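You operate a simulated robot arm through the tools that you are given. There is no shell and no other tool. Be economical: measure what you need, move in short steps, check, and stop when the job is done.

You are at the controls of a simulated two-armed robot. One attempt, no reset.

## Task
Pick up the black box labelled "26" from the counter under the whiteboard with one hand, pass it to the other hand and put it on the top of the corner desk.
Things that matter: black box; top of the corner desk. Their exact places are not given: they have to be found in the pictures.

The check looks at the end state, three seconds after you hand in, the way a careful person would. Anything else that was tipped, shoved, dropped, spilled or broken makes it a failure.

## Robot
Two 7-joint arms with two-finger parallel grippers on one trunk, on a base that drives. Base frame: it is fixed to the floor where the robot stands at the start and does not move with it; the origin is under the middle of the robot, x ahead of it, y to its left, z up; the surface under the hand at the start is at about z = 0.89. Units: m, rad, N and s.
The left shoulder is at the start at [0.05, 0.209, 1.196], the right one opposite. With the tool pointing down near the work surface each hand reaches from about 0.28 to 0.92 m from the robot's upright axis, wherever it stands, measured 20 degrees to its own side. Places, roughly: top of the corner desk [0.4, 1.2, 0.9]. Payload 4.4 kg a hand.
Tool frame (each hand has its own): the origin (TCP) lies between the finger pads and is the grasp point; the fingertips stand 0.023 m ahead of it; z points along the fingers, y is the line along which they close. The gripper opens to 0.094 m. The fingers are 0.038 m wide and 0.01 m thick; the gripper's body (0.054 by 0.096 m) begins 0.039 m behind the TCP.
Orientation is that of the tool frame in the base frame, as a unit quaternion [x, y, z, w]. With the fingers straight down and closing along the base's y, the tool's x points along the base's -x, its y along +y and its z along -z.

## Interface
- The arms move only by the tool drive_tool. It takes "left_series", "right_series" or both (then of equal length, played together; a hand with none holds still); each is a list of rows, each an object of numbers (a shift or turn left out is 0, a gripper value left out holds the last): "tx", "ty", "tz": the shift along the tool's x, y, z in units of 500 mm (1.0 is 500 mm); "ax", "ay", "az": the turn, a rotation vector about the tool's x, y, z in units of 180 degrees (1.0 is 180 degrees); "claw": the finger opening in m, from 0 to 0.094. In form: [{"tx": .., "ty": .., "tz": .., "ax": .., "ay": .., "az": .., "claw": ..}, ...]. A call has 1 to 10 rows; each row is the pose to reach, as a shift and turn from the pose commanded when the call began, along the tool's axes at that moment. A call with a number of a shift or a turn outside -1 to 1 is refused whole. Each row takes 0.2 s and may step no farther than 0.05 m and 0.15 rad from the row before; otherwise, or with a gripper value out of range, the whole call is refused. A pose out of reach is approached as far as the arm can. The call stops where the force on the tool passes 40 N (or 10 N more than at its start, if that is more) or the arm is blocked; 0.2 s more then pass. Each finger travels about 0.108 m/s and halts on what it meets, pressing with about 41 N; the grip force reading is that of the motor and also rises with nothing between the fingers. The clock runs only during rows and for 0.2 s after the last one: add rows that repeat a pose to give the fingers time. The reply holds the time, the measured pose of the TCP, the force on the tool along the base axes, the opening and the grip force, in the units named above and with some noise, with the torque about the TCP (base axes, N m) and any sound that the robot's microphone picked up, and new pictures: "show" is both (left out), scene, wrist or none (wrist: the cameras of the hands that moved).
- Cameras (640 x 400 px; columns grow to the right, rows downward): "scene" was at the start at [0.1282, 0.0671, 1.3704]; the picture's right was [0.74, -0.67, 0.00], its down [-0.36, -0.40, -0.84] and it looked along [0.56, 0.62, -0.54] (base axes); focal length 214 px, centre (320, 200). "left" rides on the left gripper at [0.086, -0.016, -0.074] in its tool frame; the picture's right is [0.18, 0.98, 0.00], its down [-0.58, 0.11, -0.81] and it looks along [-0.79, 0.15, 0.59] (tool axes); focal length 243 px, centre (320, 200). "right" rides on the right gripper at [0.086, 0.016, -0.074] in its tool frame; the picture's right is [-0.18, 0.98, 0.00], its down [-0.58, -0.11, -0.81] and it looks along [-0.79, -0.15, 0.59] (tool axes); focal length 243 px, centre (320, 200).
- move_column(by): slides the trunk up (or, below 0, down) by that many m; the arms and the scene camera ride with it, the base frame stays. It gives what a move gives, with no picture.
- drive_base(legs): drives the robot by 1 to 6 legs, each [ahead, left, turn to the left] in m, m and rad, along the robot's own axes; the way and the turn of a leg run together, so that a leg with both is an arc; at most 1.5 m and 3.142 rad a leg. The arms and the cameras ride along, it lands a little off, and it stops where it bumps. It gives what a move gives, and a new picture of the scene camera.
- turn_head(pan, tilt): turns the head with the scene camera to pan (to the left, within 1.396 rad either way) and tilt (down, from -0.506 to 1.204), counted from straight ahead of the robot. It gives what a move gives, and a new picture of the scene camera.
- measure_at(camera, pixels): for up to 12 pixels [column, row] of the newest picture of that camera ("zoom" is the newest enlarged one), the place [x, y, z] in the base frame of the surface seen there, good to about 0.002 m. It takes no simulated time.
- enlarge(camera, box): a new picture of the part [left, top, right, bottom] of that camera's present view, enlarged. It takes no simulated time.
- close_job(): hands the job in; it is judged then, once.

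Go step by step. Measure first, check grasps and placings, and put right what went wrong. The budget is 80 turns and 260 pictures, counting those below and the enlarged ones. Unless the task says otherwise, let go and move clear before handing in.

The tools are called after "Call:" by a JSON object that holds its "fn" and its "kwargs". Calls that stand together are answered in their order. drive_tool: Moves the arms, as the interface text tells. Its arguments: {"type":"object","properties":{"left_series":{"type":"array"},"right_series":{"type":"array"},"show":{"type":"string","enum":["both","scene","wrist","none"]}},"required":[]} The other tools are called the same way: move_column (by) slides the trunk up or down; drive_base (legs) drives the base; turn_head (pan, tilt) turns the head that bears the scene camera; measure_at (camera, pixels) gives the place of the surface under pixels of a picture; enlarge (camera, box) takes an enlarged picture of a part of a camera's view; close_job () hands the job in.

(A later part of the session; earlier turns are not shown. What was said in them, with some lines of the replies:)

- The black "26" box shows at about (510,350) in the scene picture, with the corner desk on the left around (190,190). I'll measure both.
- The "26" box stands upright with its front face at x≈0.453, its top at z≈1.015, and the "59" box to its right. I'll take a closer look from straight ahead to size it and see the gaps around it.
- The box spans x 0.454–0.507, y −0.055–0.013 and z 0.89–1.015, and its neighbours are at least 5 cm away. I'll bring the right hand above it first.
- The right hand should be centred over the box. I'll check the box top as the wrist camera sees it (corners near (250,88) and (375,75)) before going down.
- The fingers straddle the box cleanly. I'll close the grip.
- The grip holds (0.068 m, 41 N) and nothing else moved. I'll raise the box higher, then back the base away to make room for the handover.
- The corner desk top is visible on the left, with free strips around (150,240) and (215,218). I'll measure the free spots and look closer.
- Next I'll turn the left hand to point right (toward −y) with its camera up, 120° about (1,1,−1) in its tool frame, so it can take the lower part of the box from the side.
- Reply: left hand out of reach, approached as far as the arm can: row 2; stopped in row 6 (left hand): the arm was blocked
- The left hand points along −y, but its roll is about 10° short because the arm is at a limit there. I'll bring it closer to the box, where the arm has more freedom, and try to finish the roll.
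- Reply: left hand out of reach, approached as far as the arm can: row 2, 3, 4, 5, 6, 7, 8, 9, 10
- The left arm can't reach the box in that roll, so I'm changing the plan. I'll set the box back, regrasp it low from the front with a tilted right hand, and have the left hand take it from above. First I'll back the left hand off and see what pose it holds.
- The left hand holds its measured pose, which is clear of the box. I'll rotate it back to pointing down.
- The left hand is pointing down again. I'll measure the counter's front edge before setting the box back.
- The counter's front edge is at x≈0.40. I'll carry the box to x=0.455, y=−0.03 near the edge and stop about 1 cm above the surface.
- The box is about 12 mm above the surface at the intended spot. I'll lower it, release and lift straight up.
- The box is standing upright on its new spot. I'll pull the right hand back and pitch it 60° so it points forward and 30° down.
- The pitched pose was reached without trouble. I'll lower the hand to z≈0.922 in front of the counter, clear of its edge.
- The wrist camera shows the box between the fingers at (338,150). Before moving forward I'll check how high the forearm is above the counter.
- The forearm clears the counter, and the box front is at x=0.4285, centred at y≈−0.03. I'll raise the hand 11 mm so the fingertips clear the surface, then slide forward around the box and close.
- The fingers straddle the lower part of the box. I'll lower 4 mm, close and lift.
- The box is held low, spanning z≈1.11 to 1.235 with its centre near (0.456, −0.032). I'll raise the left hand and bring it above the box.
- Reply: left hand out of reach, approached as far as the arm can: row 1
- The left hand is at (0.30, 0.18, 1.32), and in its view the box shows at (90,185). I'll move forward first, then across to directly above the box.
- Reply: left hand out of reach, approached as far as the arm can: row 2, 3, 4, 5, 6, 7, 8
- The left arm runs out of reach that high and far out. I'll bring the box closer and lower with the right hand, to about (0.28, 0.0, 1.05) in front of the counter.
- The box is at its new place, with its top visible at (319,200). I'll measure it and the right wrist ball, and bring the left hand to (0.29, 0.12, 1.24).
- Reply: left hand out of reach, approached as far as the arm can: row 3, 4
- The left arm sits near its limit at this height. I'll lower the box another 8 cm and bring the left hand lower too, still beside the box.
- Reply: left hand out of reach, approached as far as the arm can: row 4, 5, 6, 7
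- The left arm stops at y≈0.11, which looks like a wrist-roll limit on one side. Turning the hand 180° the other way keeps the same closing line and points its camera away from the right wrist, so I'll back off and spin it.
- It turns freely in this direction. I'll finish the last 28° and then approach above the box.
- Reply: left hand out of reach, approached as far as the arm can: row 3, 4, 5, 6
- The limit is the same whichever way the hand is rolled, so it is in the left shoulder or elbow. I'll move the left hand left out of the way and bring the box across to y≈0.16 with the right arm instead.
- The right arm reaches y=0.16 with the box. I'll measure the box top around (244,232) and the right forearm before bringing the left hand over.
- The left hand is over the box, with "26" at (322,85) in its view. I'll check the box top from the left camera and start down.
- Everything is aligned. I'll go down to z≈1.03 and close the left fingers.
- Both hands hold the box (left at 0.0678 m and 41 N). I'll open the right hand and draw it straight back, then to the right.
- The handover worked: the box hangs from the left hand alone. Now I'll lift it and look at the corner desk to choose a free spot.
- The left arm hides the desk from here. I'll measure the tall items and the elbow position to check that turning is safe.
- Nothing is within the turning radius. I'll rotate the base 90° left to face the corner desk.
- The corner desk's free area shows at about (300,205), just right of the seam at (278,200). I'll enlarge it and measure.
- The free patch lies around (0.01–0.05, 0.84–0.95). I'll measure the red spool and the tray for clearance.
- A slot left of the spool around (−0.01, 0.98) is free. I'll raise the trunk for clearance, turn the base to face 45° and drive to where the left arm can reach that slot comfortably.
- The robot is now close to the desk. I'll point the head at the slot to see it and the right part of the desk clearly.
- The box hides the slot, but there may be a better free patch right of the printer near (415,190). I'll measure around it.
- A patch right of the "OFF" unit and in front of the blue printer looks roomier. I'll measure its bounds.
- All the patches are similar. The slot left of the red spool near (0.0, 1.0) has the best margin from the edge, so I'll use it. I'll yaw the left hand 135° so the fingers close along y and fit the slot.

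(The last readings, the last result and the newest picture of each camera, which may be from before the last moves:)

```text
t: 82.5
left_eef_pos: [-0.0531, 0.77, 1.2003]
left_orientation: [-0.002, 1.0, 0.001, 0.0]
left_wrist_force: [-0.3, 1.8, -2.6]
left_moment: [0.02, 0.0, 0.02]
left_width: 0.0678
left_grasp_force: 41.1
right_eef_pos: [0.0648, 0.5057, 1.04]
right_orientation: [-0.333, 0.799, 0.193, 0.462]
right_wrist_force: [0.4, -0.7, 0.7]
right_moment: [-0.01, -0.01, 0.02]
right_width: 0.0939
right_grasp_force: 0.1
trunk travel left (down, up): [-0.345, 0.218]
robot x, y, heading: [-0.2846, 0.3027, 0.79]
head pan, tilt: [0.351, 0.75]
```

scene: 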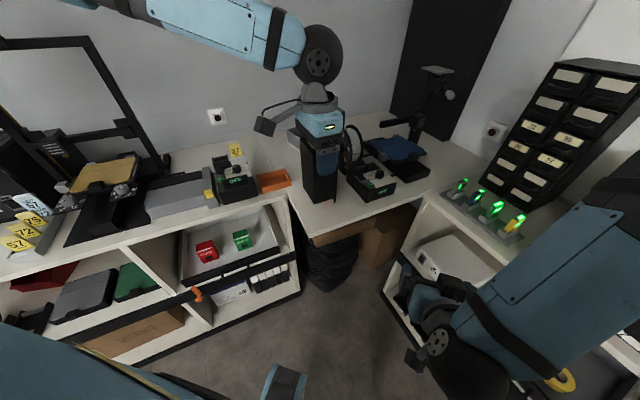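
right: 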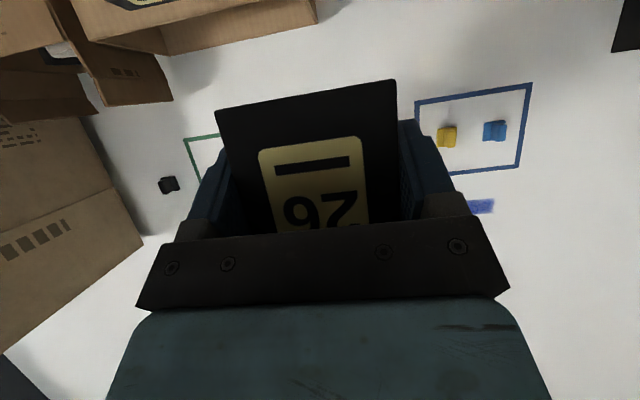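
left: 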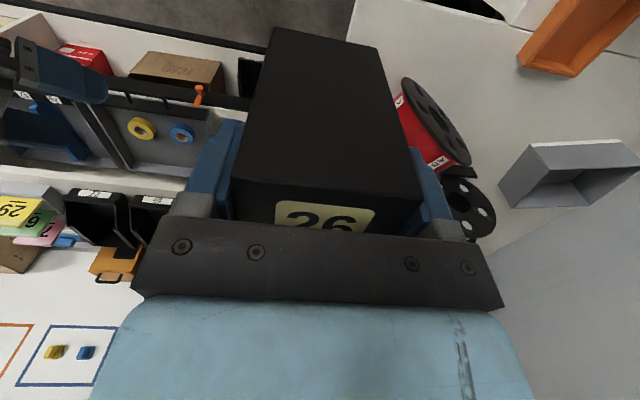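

The left wrist camera now sees the spool disc at (437,120), the tray at (570,40) and the free desk at (480,90). I'll measure those.

Call:
{"fn": "measure_at", "kwargs": {"camera": "left", "pixels": [[404, 82], [440, 100], [468, 160], [437, 122], [520, 62], [575, 76], [430, 60], [480, 90], [500, 120], [502, 195], [527, 150], [460, 20]]}}

```text
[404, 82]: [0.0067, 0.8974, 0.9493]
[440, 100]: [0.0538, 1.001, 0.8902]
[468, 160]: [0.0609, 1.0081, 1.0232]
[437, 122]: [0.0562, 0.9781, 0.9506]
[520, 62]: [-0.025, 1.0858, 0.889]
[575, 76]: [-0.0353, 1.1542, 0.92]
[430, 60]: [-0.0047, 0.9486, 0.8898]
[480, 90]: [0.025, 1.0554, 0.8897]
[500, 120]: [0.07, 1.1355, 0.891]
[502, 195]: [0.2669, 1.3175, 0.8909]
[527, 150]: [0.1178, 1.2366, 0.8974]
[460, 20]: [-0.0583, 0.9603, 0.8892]
```

The slot between the spool (disc line x≈0.05 at y≈1.0) and the tray (x≤−0.025, y≥1.08) is clear. I'll aim for (0.003, 1.02) and drive the base forward 0.10 m first.

Call:
{"fn": "drive_base", "kwargs": {"legs": [[0.1, 0, 0]]}}

```text
t: 83.6
left_eef_pos: [0.017, 0.8411, 1.2016]
left_orientation: [-0.001, 1.0, 0.0, 0.0]
left_wrist_force: [-0.4, 0.4, -1.8]
left_moment: [0.04, 0.02, -0.02]
left_width: 0.068
left_grasp_force: 40.9
right_eef_pos: [0.1345, 0.5765, 1.0405]
right_orientation: [-0.333, 0.799, 0.192, 0.461]
right_wrist_force: [0.6, 0.5, 0.3]
right_moment: [-0.02, -0.02, -0.03]
right_width: 0.094
right_grasp_force: 0.0
trunk travel left (down, up): [-0.345, 0.218]
robot x, y, heading: [-0.2177, 0.3742, 0.786]
head pan, tilt: [0.351, 0.75]
```

scene: 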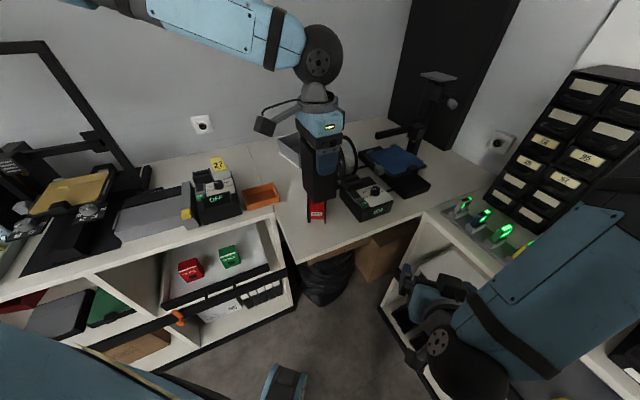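

The hand is at (0.017, 0.841). I'll move it over the slot at the present height, with the box bottom about 5 cm above the spool top.

Call:
{"fn": "drive_tool", "kwargs": {"left_series": [{"tx": 0.04, "ty": 0.07}, {"tx": 0.05, "ty": 0.15}, {"tx": 0.045, "ty": 0.24}, {"tx": 0.035, "ty": 0.31}, {"tx": 0.028, "ty": 0.358}, {"tx": 0.028, "ty": 0.358}]}}

```text
t: 85.0
left_eef_pos: [0.0027, 1.0205, 1.2005]
left_orientation: [0.0, 1.0, 0.0, 0.0]
left_wrist_force: [-0.1, -0.2, -1.9]
left_moment: [0.02, -0.01, -0.01]
left_width: 0.0675
left_grasp_force: 41.4
right_eef_pos: [0.1345, 0.5757, 1.0408]
right_orientation: [-0.332, 0.8, 0.192, 0.462]
right_wrist_force: [-0.2, 0.1, 0.5]
right_moment: [0.02, 0.01, 0.0]
right_width: 0.0943
right_grasp_force: 0.0
trunk travel left (down, up): [-0.345, 0.218]
robot x, y, heading: [-0.2186, 0.378, 0.79]
head pan, tilt: [0.351, 0.75]
```

scene: 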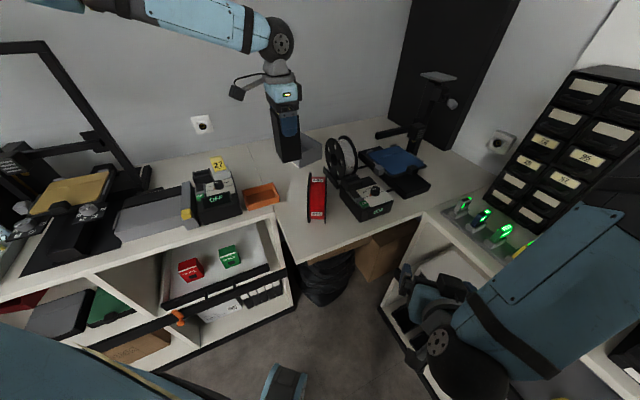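
left: 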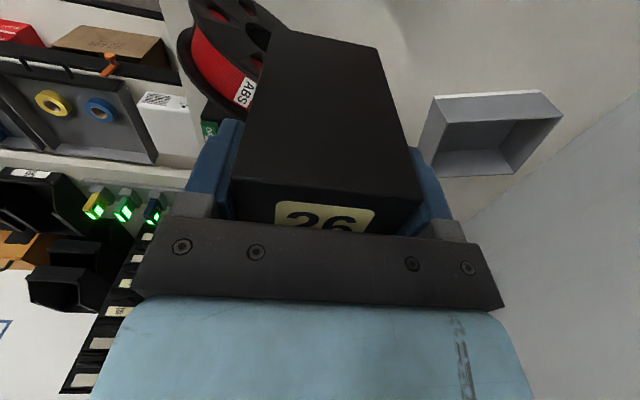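

I'm above the slot at (0.003, 1.020). I'll lower to about 7 cm above the desk and check the gap to the spool.

Call:
{"fn": "drive_tool", "kwargs": {"left_series": [{"tz": 0.07}, {"tz": 0.14}, {"tz": 0.21}, {"tz": 0.26}, {"tz": 0.26}]}}

Call:
{"fn": "enlarge", "kwargs": {"camera": "scene", "box": [200, 60, 400, 260]}}

```text
t: 86.2
left_eef_pos: [0.0014, 1.0183, 1.0716]
left_orientation: [-0.001, 1.0, 0.0, -0.001]
left_wrist_force: [-0.5, -0.2, -2.4]
left_moment: [0.01, 0.01, -0.01]
left_width: 0.068
left_grasp_force: 40.7
right_eef_pos: [0.1345, 0.5757, 1.041]
right_orientation: [-0.333, 0.8, 0.192, 0.462]
right_wrist_force: [0.3, 1.0, 0.4]
right_moment: [0.05, 0.04, -0.01]
right_width: 0.0941
right_grasp_force: 0.0
trunk travel left (down, up): [-0.345, 0.218]
robot x, y, heading: [-0.214, 0.3774, 0.788]
head pan, tilt: [0.351, 0.75]
```

scene: 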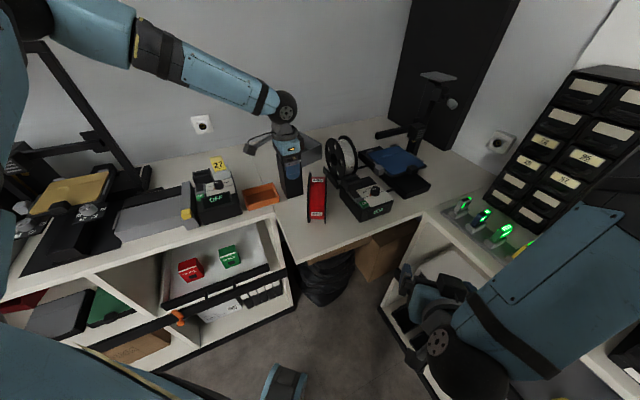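
left: 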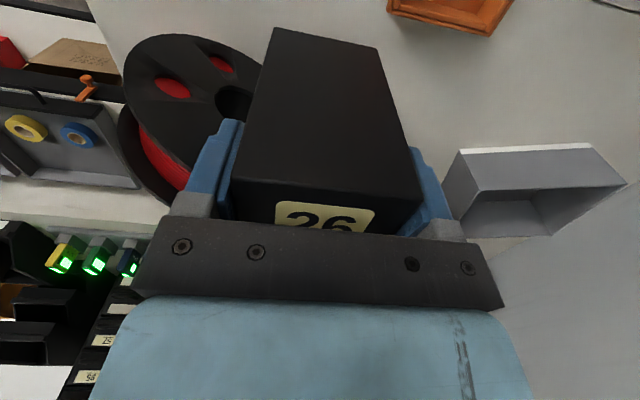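

```text
2.00 times, centred on (300, 160) of scene
```

zoom: 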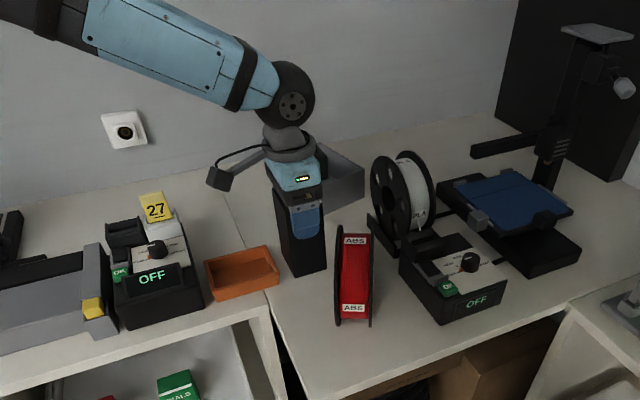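

The path is clear, with the box between the tray and the spool. I'll lower to contact slowly.

Call:
{"fn": "drive_tool", "kwargs": {"left_series": [{"tz": 0.07}, {"tz": 0.12}, {"tz": 0.14}, {"tz": 0.15}, {"tz": 0.156}, {"tz": 0.16}, {"tz": 0.16}]}}

```text
t: 87.8
left_eef_pos: [0.0022, 1.02, 0.9907]
left_orientation: [-0.001, 1.0, 0.001, 0.0]
left_wrist_force: [-1.2, -0.1, 0.8]
left_moment: [-0.06, 0.18, 0.0]
left_width: 0.0679
left_grasp_force: 41.5
right_eef_pos: [0.1335, 0.5764, 1.0414]
right_orientation: [-0.334, 0.799, 0.193, 0.462]
right_wrist_force: [0.4, 0.2, 0.1]
right_moment: [0.0, 0.01, 0.01]
right_width: 0.0938
right_grasp_force: 0.1
trunk travel left (down, up): [-0.345, 0.218]
robot x, y, heading: [-0.2185, 0.3745, 0.789]
head pan, tilt: [0.351, 0.75]
```

scene: 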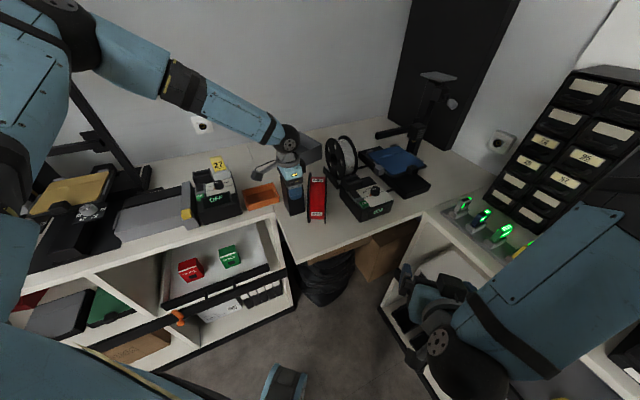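
left: 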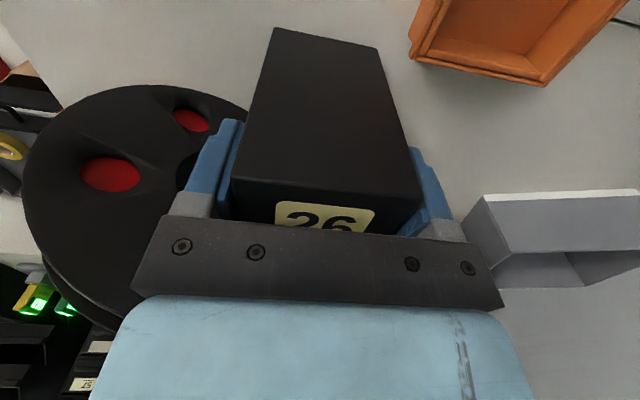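

The vertical force flipped from −2.4 to +0.8 N, so the box is resting on the desk. I'll open the fingers and lift straight up.

Call:
{"fn": "drive_tool", "kwargs": {"left_series": [{"claw": 0.075}, {"claw": 0.09}, {"claw": 0.09}, {"tz": -0.05, "claw": 0.09}, {"tz": -0.12}, {"tz": -0.2}, {"tz": -0.28}, {"tz": -0.36}, {"tz": -0.4}]}}

```text
t: 89.8
left_eef_pos: [0.0027, 1.0189, 1.1918]
left_orientation: [-0.001, 1.0, 0.0, 0.001]
left_wrist_force: [0.1, -0.3, 0.5]
left_moment: [-0.02, -0.03, 0.01]
left_width: 0.0901
left_grasp_force: 0.1
right_eef_pos: [0.1349, 0.5761, 1.0411]
right_orientation: [-0.333, 0.799, 0.192, 0.462]
right_wrist_force: [-0.3, 0.1, -0.4]
right_moment: [-0.03, -0.03, 0.04]
right_width: 0.094
right_grasp_force: 0.1
trunk travel left (down, up): [-0.345, 0.218]
robot x, y, heading: [-0.2169, 0.3764, 0.781]
head pan, tilt: [0.351, 0.75]
```

scene: 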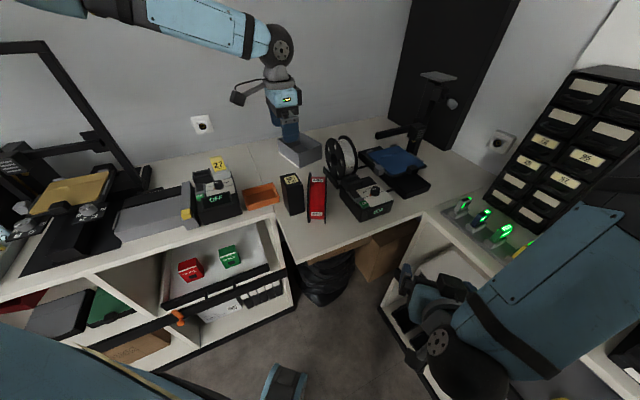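
left: 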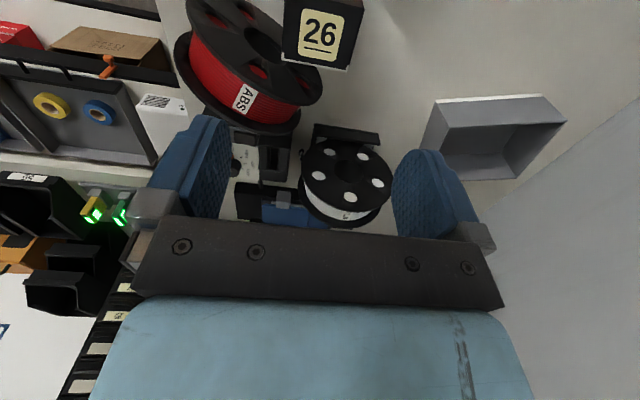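

The box stands on the desk beside the spool at about (292,193). I'll check it up close and confirm it is upright and nothing else moved.

Call:
{"fn": "enlarge", "kwargs": {"camera": "scene", "box": [200, 130, 400, 255]}}

Call:
{"fn": "measure_at", "kwargs": {"camera": "scene", "pixels": [[292, 178], [283, 179], [301, 182], [291, 205]]}}

Call:
{"fn": "turn_head", "kwargs": {"pan": -0.8, "tilt": 0.6}}

```text
3.20 times, centred on (300, 192) of scene
```

zoom: 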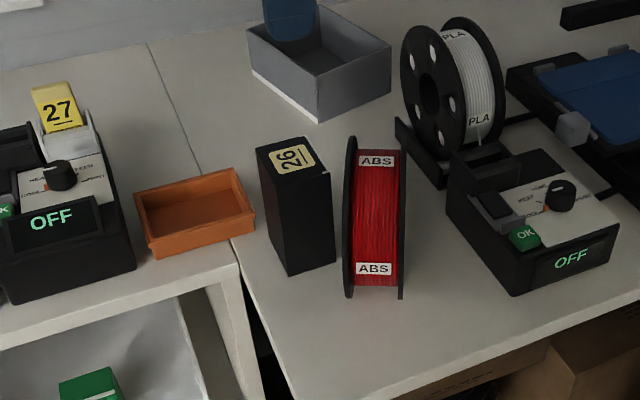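

```text
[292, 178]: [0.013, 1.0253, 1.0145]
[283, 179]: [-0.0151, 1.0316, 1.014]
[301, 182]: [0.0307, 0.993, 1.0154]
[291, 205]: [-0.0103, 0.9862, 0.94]
```

```text
t: 91.2
left_eef_pos: [0.0021, 1.0205, 1.1922]
left_orientation: [-0.001, 1.0, 0.001, 0.0]
left_wrist_force: [-0.6, -0.3, -0.2]
left_moment: [-0.03, 0.0, 0.0]
left_width: 0.0901
left_grasp_force: 0.1
right_eef_pos: [0.1345, 0.5762, 1.04]
right_orientation: [-0.333, 0.799, 0.192, 0.462]
right_wrist_force: [-0.6, -0.6, -0.2]
right_moment: [0.03, -0.01, 0.0]
right_width: 0.0942
right_grasp_force: 0.1
trunk travel left (down, up): [-0.345, 0.218]
robot x, y, heading: [-0.2158, 0.3749, 0.786]
head pan, tilt: [-0.799, 0.6]
```

scene: 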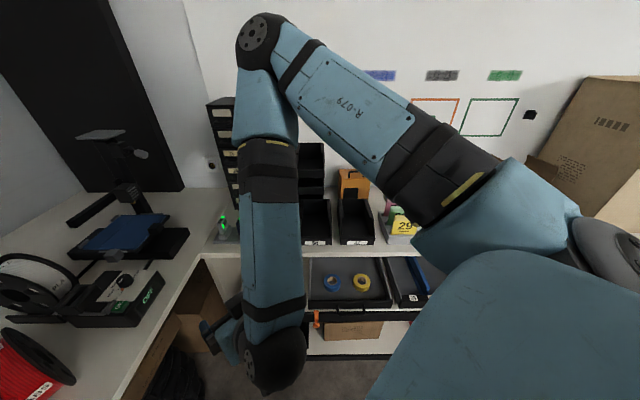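

The "26" box is upright on the corner desk with its top level at z≈1.015. Both hands are clear and nothing else was disturbed, so I'm handing in.

Call:
{"fn": "close_job", "kwargs": {}}

```text
The job is handed in.
```

The black "26" box is standing upright on top of the corner desk, between the orange tray and the red spool. The right hand picked it up and passed it to the left hand, which put it down and moved clear; in the pictures I checked, nothing else had moved.

My first handover grip was out of the left arm's reach. I set the box back on the counter once and picked it up again with a lower right-hand grip before passing it.
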